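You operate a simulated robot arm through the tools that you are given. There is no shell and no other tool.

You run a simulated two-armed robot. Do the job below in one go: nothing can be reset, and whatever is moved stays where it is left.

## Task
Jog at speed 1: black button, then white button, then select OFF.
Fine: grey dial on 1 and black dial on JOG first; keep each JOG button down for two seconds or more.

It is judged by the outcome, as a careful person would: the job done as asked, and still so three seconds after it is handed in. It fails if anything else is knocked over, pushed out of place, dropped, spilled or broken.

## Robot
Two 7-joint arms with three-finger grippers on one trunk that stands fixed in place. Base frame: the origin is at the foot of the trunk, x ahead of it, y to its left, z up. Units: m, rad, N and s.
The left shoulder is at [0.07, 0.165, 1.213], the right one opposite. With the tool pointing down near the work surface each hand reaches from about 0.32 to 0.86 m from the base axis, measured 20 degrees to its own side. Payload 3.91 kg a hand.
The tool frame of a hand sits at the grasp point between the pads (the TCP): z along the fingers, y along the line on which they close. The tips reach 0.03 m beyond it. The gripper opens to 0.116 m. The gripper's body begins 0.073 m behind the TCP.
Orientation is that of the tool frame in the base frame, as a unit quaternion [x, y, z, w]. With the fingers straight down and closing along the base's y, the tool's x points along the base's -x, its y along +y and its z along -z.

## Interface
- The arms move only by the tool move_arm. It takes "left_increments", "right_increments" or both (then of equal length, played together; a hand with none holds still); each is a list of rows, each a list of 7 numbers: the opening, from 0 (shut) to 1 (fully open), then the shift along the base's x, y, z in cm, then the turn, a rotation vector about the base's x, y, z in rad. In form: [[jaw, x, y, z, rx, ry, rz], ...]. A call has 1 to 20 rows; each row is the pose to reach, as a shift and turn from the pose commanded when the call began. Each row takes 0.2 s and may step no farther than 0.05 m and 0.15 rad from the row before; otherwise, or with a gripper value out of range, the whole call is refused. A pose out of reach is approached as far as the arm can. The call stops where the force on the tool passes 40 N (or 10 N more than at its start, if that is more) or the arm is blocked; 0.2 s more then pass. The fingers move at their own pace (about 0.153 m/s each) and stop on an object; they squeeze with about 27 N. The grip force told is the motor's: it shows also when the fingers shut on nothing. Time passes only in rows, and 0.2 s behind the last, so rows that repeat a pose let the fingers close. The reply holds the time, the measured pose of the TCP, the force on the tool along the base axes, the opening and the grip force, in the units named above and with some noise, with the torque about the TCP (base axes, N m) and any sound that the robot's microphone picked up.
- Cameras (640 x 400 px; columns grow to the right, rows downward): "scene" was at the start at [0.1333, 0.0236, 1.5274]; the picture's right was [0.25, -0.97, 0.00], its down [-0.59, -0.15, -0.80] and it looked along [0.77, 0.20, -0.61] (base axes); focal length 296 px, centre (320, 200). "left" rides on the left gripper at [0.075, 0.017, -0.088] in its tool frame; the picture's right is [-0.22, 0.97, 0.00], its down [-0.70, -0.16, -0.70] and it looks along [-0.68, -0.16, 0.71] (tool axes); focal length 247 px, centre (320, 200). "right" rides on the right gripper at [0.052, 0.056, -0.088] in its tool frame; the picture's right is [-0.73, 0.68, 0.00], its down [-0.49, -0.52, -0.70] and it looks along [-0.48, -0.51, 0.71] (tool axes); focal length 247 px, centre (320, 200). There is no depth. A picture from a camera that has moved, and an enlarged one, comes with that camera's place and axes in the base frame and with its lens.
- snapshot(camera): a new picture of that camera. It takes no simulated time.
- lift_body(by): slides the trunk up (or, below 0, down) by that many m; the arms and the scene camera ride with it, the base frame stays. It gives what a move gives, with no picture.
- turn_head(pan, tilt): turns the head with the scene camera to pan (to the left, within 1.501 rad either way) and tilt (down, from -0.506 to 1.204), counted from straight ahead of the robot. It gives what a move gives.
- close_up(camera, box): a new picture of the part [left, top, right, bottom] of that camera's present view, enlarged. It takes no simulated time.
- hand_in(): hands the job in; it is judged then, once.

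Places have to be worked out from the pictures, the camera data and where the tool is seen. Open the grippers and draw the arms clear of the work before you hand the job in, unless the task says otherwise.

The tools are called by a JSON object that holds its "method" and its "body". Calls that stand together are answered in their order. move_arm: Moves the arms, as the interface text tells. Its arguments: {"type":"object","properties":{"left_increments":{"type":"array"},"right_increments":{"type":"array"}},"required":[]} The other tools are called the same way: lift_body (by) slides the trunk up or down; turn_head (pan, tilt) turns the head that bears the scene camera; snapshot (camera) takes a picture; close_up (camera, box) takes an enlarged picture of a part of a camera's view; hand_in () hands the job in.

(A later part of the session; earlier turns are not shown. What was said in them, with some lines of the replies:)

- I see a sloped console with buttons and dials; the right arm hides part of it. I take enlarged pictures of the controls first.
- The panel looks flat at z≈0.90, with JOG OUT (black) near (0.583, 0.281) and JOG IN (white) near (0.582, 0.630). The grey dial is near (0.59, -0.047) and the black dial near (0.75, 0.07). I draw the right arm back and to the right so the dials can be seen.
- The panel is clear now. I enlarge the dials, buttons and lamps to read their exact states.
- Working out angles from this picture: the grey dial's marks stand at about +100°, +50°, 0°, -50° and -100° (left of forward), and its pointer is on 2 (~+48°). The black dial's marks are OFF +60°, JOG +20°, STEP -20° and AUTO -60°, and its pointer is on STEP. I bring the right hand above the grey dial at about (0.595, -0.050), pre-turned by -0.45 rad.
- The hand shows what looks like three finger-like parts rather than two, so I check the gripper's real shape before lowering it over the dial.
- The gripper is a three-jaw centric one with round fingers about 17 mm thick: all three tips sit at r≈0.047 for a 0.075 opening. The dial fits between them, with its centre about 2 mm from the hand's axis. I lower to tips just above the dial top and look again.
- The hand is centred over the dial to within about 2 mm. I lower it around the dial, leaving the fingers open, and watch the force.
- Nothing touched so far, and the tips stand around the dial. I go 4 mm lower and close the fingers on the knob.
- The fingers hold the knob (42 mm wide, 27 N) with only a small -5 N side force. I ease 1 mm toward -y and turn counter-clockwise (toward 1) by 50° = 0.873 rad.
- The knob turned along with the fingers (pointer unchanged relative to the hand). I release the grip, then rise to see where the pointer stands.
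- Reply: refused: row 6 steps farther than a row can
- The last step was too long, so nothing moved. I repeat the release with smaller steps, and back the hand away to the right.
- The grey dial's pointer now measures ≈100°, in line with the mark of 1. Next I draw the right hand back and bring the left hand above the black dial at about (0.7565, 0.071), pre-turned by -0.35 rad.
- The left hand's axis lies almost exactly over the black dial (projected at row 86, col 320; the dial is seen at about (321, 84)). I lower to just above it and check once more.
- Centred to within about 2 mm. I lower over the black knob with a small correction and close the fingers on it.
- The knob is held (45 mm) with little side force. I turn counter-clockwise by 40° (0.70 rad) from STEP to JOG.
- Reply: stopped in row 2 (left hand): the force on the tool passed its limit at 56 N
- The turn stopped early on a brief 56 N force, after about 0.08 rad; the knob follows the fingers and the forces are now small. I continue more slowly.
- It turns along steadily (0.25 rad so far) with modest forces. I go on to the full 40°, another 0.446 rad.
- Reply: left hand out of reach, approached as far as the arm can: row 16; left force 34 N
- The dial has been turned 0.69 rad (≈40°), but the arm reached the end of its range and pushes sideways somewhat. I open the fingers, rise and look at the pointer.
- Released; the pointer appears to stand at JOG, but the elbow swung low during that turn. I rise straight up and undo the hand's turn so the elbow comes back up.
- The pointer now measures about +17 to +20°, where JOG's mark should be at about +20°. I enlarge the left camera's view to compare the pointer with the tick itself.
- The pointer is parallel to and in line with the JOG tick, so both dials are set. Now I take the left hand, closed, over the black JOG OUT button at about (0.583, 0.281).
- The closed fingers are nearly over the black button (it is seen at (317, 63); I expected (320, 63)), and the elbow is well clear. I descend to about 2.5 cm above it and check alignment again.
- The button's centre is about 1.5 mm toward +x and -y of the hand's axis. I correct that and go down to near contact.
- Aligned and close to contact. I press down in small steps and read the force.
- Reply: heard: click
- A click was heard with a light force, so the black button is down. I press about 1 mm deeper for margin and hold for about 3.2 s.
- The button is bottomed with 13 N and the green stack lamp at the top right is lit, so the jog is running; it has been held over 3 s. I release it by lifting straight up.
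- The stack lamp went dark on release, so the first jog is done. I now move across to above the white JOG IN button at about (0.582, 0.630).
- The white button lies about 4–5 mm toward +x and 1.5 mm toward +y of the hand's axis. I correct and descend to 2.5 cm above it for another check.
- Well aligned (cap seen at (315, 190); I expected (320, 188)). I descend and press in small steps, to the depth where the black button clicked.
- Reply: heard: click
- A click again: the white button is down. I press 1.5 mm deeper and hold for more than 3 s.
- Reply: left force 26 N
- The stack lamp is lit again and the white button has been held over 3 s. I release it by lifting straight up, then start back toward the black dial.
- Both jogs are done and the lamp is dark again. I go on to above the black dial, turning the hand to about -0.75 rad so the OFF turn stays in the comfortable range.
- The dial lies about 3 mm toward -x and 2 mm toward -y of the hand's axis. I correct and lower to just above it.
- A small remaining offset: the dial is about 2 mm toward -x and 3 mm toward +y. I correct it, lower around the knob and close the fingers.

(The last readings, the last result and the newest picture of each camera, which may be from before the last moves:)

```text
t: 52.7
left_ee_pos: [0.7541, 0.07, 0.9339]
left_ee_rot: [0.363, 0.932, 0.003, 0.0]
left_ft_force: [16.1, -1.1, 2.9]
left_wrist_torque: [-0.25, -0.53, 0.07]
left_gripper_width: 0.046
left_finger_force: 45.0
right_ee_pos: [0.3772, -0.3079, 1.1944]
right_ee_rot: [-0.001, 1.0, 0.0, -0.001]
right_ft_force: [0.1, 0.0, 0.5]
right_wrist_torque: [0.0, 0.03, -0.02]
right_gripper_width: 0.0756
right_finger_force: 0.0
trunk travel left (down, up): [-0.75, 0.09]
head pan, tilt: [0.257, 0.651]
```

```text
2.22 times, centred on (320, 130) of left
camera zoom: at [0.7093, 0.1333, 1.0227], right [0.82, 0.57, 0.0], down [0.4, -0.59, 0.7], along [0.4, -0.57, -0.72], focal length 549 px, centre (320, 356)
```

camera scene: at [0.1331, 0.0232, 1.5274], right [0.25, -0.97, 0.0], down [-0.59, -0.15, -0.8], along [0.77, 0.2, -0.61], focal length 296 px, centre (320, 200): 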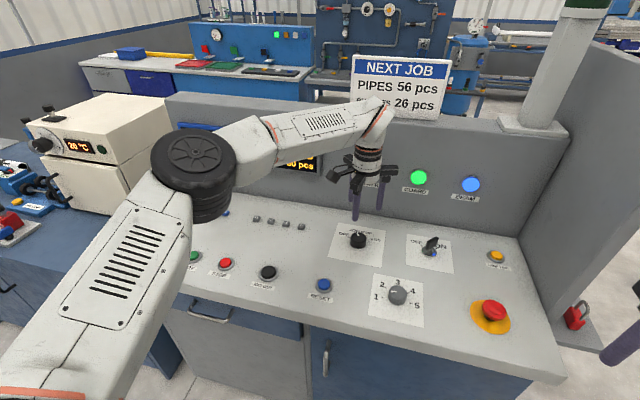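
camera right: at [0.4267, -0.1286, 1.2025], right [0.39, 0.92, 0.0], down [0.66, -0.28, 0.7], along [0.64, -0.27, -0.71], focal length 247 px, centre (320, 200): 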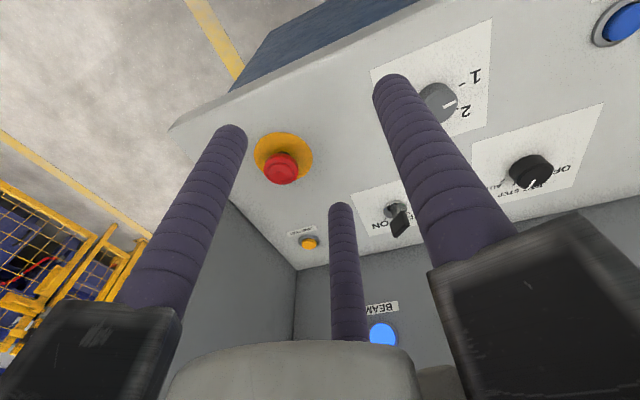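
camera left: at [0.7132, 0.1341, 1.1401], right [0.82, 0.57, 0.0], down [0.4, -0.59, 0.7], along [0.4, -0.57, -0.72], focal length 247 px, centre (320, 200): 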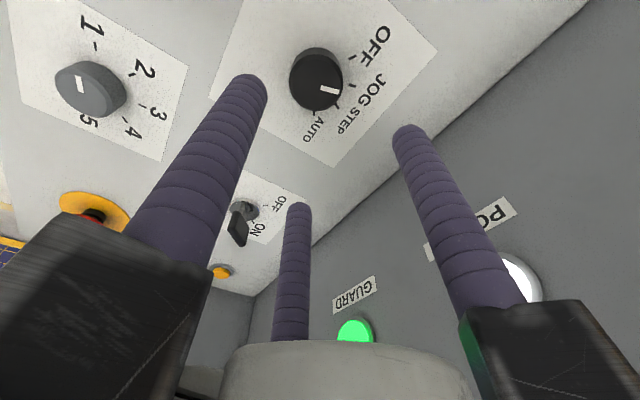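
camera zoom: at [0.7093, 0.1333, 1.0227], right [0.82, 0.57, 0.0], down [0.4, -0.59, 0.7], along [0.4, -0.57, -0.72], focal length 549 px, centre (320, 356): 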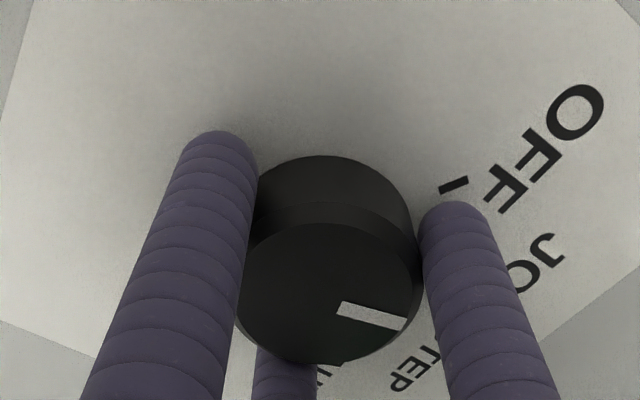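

Held with a 16 N side force toward +x. I ease 1.2 mm toward +x and turn slowly counter-clockwise, first 0.35 rad.

{"method": "move_arm", "body": {"left_increments": [[0, 0.06, 0, 0, 0, 0, 0], [0, 0.12, 0, 0, 0, 0, 0.02], [0, 0.12, 0, 0, 0, 0, 0.05], [0, 0.12, 0, 0, 0, 0, 0.08], [0, 0.12, 0, 0, 0, 0, 0.11], [0, 0.12, 0, 0, 0, 0, 0.14], [0, 0.12, 0, 0, 0, 0, 0.17], [0, 0.12, 0, 0, 0, 0, 0.2], [0, 0.12, 0, 0, 0, 0, 0.23], [0, 0.12, 0, 0, 0, 0, 0.26], [0, 0.12, 0, 0, 0, 0, 0.29], [0, 0.12, 0, 0, 0, 0, 0.32], [0, 0.12, 0, 0, 0, 0, 0.35]]}}

{"method": "close_up", "body": {"camera": "left", "box": [200, 40, 440, 220]}}

{"method": "snapshot", "body": {"camera": "scene"}}

```text
t: 55.5
left_ee_pos: [0.7545, 0.07, 0.9334]
left_ee_rot: [0.196, 0.981, 0.001, -0.002]
left_ft_force: [21.2, -2.3, 10.5]
left_wrist_torque: [-0.46, -0.74, -0.03]
left_gripper_width: 0.0451
left_finger_force: 45.3
right_ee_pos: [0.3769, -0.3078, 1.1952]
right_ee_rot: [0.0, 1.0, 0.0, -0.001]
right_ft_force: [0.1, -0.4, -0.1]
right_wrist_torque: [-0.01, 0.04, 0.02]
right_gripper_width: 0.0754
right_finger_force: 0.2
trunk travel left (down, up): [-0.75, 0.09]
head pan, tilt: [0.257, 0.651]
```

```text
2.22 times, centred on (320, 130) of left
camera zoom: at [0.6911, 0.1144, 1.0228], right [0.58, 0.82, 0.0], down [0.58, -0.42, 0.7], along [0.57, -0.4, -0.72], focal length 549 px, centre (320, 356)
```

zoom: 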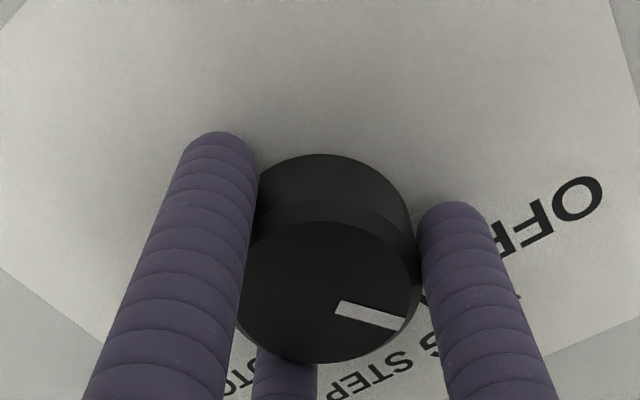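

```text
taken
camera scene: at [0.1352, 0.0229, 1.5273], right [0.25, -0.97, 0.0], down [-0.59, -0.15, -0.79], along [0.77, 0.2, -0.61], focal length 296 px, centre (320, 200)
```

scene: 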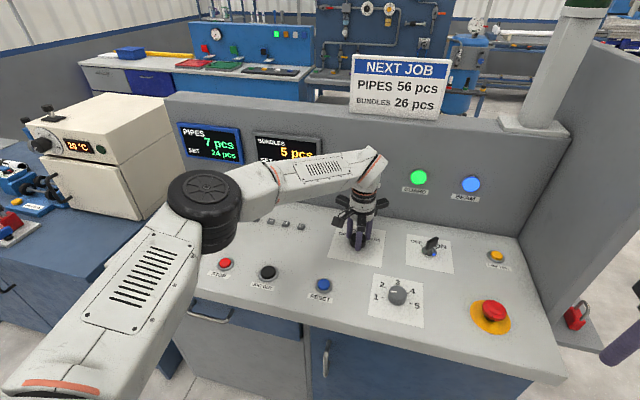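

Half-way (0.35 rad); the knob follows. The side force is 21 N toward +x, so I ease another 1.5 mm that way and finish the remaining 0.35 rad.

{"method": "move_arm", "body": {"left_increments": [[0, 0.08, 0, 0.03, 0, 0, 0], [0, 0.15, 0, 0.05, 0, 0, 0.02], [0, 0.15, 0, 0.05, 0, 0, 0.05], [0, 0.15, 0, 0.05, 0, 0, 0.08], [0, 0.15, 0, 0.05, 0, 0, 0.11], [0, 0.15, 0, 0.05, 0, 0, 0.14], [0, 0.15, 0, 0.05, 0, 0, 0.17], [0, 0.15, 0, 0.05, 0, 0, 0.2], [0, 0.15, 0, 0.05, 0, 0, 0.23], [0, 0.15, 0, 0.05, 0, 0, 0.26], [0, 0.15, 0, 0.05, 0, 0, 0.29], [0, 0.15, 0, 0.05, 0, 0, 0.32], [0, 0.15, 0, 0.05, 0, 0, 0.35], [0, 0.15, 0, 0.05, 0, 0, 0.35]]}}

{"method": "close_up", "body": {"camera": "left", "box": [200, 40, 440, 220]}}

{"method": "close_up", "body": {"camera": "scene", "box": [320, 215, 400, 265]}}

```text
t: 58.5
left_ee_pos: [0.755, 0.0698, 0.9336]
left_ee_rot: [0.021, 1.0, 0.002, -0.001]
left_ft_force: [3.9, 5.0, 8.1]
left_wrist_torque: [0.11, 0.33, 0.09]
left_gripper_width: 0.0453
left_finger_force: 44.7
right_ee_pos: [0.3745, -0.3062, 1.1949]
right_ee_rot: [-0.001, 1.0, -0.001, 0.0]
right_ft_force: [0.1, -0.4, -0.1]
right_wrist_torque: [-0.02, -0.01, -0.04]
right_gripper_width: 0.0753
right_finger_force: 0.1
trunk travel left (down, up): [-0.75, 0.09]
head pan, tilt: [0.257, 0.651]
```

```text
2.22 times, centred on (320, 130) of left
camera zoom: at [0.68, 0.0904, 1.0226], right [0.26, 0.96, 0.0], down [0.69, -0.19, 0.7], along [0.67, -0.18, -0.72], focal length 549 px, centre (320, 356)
```

zoom: 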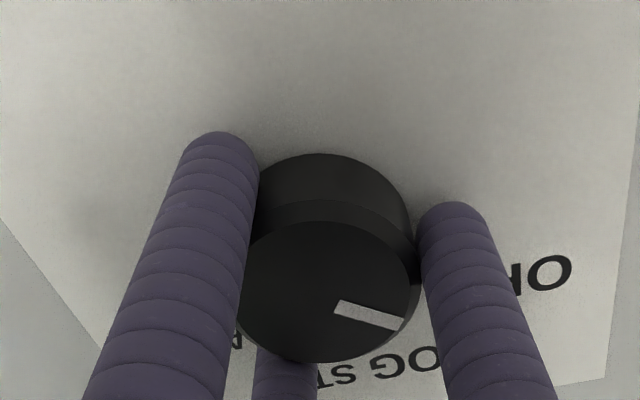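

```text
8.00 times, centred on (360, 240) of scene
camera zoom: at [0.1329, 0.0241, 1.5275], right [0.25, -0.97, 0.0], down [-0.59, -0.15, -0.8], along [0.77, 0.2, -0.61], focal length 2365 px, centre (0, -120)
```

zoom: 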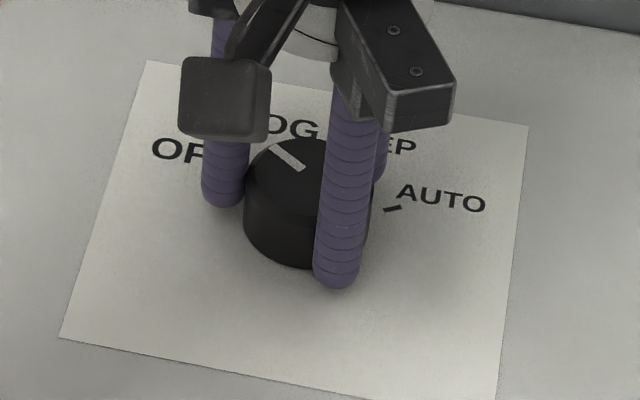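

The pointer measures about 58–60°, at OFF. Forces are small; I open the fingers, rise and check.

{"method": "move_arm", "body": {"left_increments": [[0.5, 0, 0, 0, 0, 0, 0], [0.65, 0, 0, 0, 0, 0, 0], [0.65, 0, 0, 0, 0, 0, 0], [0.65, 0, 0, 1.5, 0, 0, 0], [0.65, 0, 0, 4, 0, 0, 0], [0.65, 0, 0, 8, 0, 0, 0], [0.65, 0, 0, 12, 0, 0, 0], [0.65, 0, 0, 14, 0, 0, 0], [0.65, 0, 0, 14, 0, 0, 0]]}}

{"method": "close_up", "body": {"camera": "scene", "box": [320, 215, 400, 265]}}

{"method": "close_up", "body": {"camera": "left", "box": [260, 30, 400, 150]}}

{"method": "snapshot", "body": {"camera": "scene"}}

```text
t: 60.5
left_ee_pos: [0.7513, 0.0692, 1.0741]
left_ee_rot: [0.021, 1.0, 0.003, -0.001]
left_ft_force: [-0.1, 0.3, -0.3]
left_wrist_torque: [0.01, 0.06, 0.04]
left_gripper_width: 0.0753
left_finger_force: 0.1
right_ee_pos: [0.3762, -0.3072, 1.1947]
right_ee_rot: [0.0, 1.0, 0.0, 0.0]
right_ft_force: [-0.4, 0.0, 0.3]
right_wrist_torque: [0.0, -0.02, -0.04]
right_gripper_width: 0.0753
right_finger_force: 0.1
trunk travel left (down, up): [-0.75, 0.09]
head pan, tilt: [0.257, 0.651]
```

```text
8.00 times, centred on (360, 240) of scene
camera zoom: at [0.1336, 0.0233, 1.5273], right [0.25, -0.97, 0.0], down [-0.59, -0.15, -0.8], along [0.77, 0.2, -0.61], focal length 2365 px, centre (0, -120)
```

zoom: 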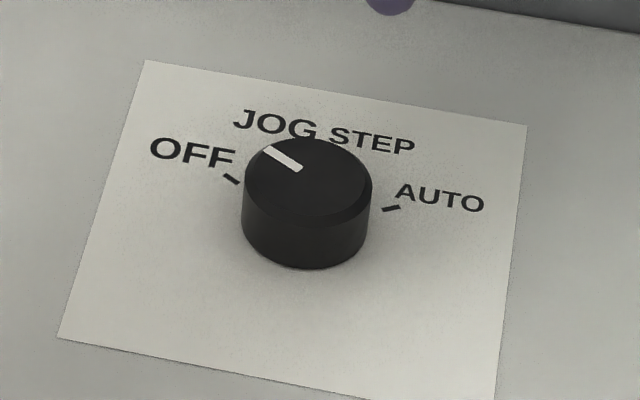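

```text
3.33 times, centred on (330, 90) of left
camera zoom: at [0.6779, 0.0896, 1.1641], right [0.26, 0.96, 0.0], down [0.69, -0.19, 0.7], along [0.67, -0.18, -0.72], focal length 823 px, centre (287, 567)
```

zoom: 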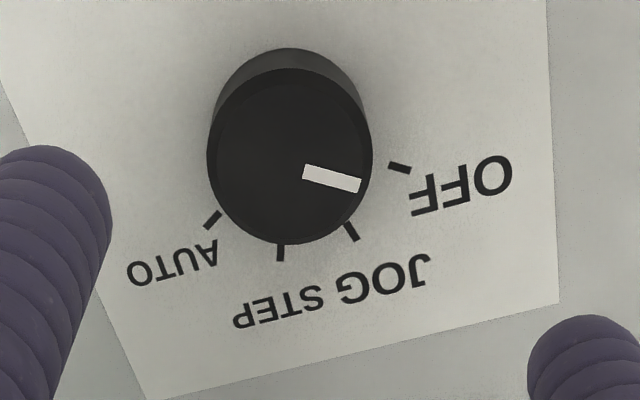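

```text
taken
camera scene: at [0.1336, 0.0233, 1.5273], right [0.25, -0.97, 0.0], down [-0.59, -0.15, -0.8], along [0.77, 0.2, -0.61], focal length 296 px, centre (320, 200)
```

scene: 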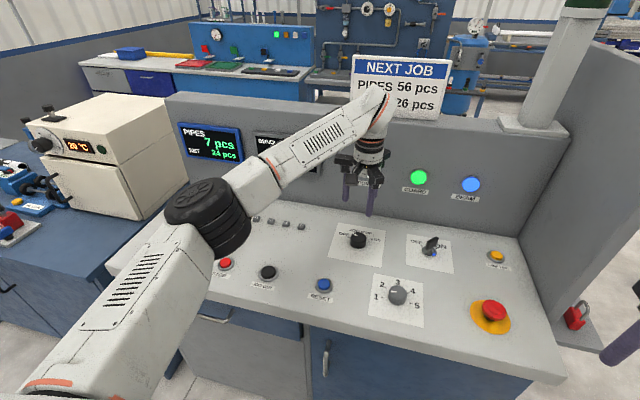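

The black dial's pointer lines up with the OFF tick. I draw the left arm back to its starting region with both grippers open, then check everything once more.

{"method": "move_arm", "body": {"left_increments": [[0.65, -2, 2.5, 2, 0, 0, 0], [0.7, -4, 6, 4, 0, 0, 0], [0.8, -6, 9.5, 6, 0, 0, 0], [0.9, -8, 13, 8, 0, 0, 0], [1, -10, 16.5, 9, 0, 0, 0], [1, -12, 20, 10, 0, 0, 0], [1, -14, 23.5, 10.5, 0, 0, 0], [1, -16, 27, 10.7, 0, 0, 0], [1, -18, 30.5, 10.7, 0, 0, 0], [1, -20, 34, 10.7, 0, 0, 0], [1, -22, 38, 10.7, 0, 0, 0], [1, -24, 42, 10.7, 0, 0, 0], [1, -24, 42, 10.7, 0, 0, 0]], "right_increments": [[0.7, 0, 0, 0, 0, 0, 0], [0.8, 0, 0, 0, 0, 0, 0], [0.9, 0, 0, 0, 0, 0, 0], [1, 0, 0, 0, 0, 0, 0], [1, 0, 0, 0, 0, 0, 0], [1, 0, 0, 0, 0, 0, 0], [1, 0, 0, 0, 0, 0, 0], [1, 0, 0, 0, 0, 0, 0], [1, 0, 0, 0, 0, 0, 0], [1, 0, 0, 0, 0, 0, 0], [1, 0, 0, 0, 0, 0, 0], [1, 0, 0, 0, 0, 0, 0], [1, 0, 0, 0, 0, 0, 0]]}}

{"method": "snapshot", "body": {"camera": "scene"}}

{"method": "close_up", "body": {"camera": "scene", "box": [320, 215, 480, 315]}}

{"method": "close_up", "body": {"camera": "scene", "box": [120, 180, 340, 310]}}

```text
t: 63.3
left_ee_pos: [0.5145, 0.4892, 1.1802]
left_ee_rot: [0.022, 1.0, 0.004, -0.002]
left_ft_force: [0.5, 0.7, 0.8]
left_wrist_torque: [-0.01, 0.02, 0.0]
left_gripper_width: 0.116
left_finger_force: 0.1
right_ee_pos: [0.3757, -0.307, 1.1953]
right_ee_rot: [-0.001, 1.0, 0.0, -0.001]
right_ft_force: [0.5, -0.2, -0.1]
right_wrist_torque: [0.02, 0.01, 0.0]
right_gripper_width: 0.1163
right_finger_force: 0.1
trunk travel left (down, up): [-0.75, 0.09]
head pan, tilt: [0.257, 0.651]
```

```text
taken
camera scene: at [0.1343, 0.0224, 1.5273], right [0.25, -0.97, 0.0], down [-0.59, -0.15, -0.79], along [0.77, 0.2, -0.61], focal length 296 px, centre (320, 200)
```

scene: 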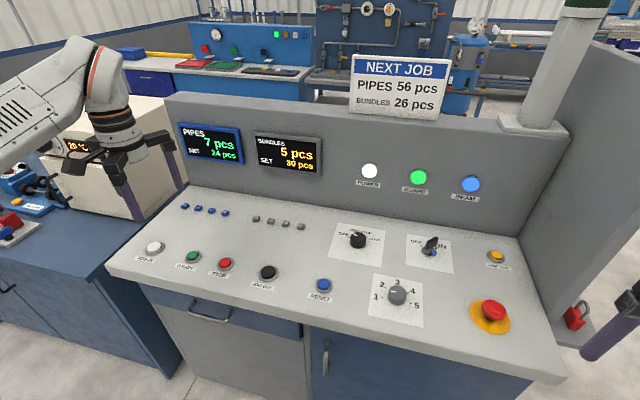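

```text
4.00 times, centred on (400, 265) of scene
camera zoom: at [0.1343, 0.0224, 1.5273], right [0.25, -0.97, 0.0], down [-0.59, -0.15, -0.79], along [0.77, 0.2, -0.61], focal length 1182 px, centre (0, -60)
```

zoom: 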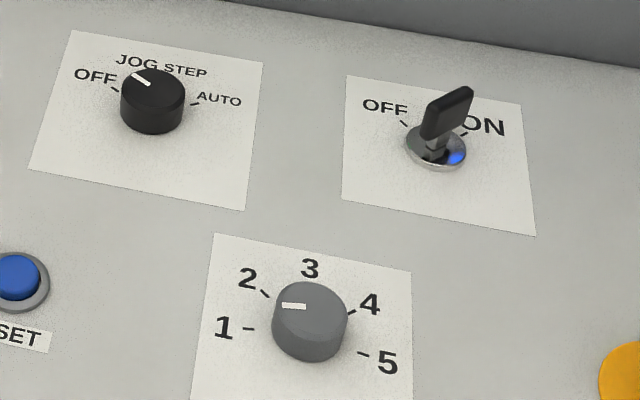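

```text
2.91 times, centred on (230, 245) of scene
camera zoom: at [0.1343, 0.0224, 1.5273], right [0.25, -0.97, 0.0], down [-0.59, -0.15, -0.79], along [0.77, 0.2, -0.61], focal length 860 px, centre (582, 69)
```

zoom: 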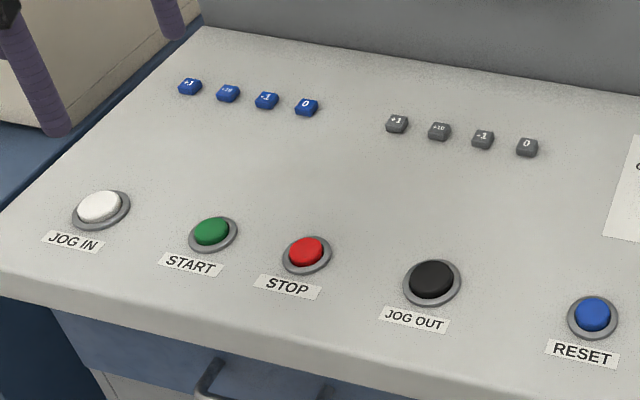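

The grey dial is on 1, the black dial is on OFF, and both jog buttons are back up. Displays, key and lamps are unchanged, and both arms are clear with open grippers, so I hand in the job.

{"method": "hand_in", "body": {}}

```text
The job is handed in.
```

The jog at speed 1 is done as you asked, and I've handed the job in; no verdict has come back yet.

- **Dials first:** I turned the grey dial from 2 to 1 and the black dial from STEP to JOG before touching either button.
- **Black button (JOG OUT):** it clicked and stayed down for more than 3 s. The green stack lamp was lit during the hold and dark after release.
- **White button (JOG IN):** same result, also held for more than 3 s.
- **Select OFF:** I turned the black dial from JOG to OFF, and its pointer lines up with the OFF mark. I took "select OFF" to mean this dial, so the key switch is still ON.

While I was turning the black dial to JOG, one movement stopped early on a brief 56 N force. I continued more slowly and the dial ended on its mark.

In the final pictures nothing else on the console has changed or moved. Both arms are drawn clear of the console with their grippers open.
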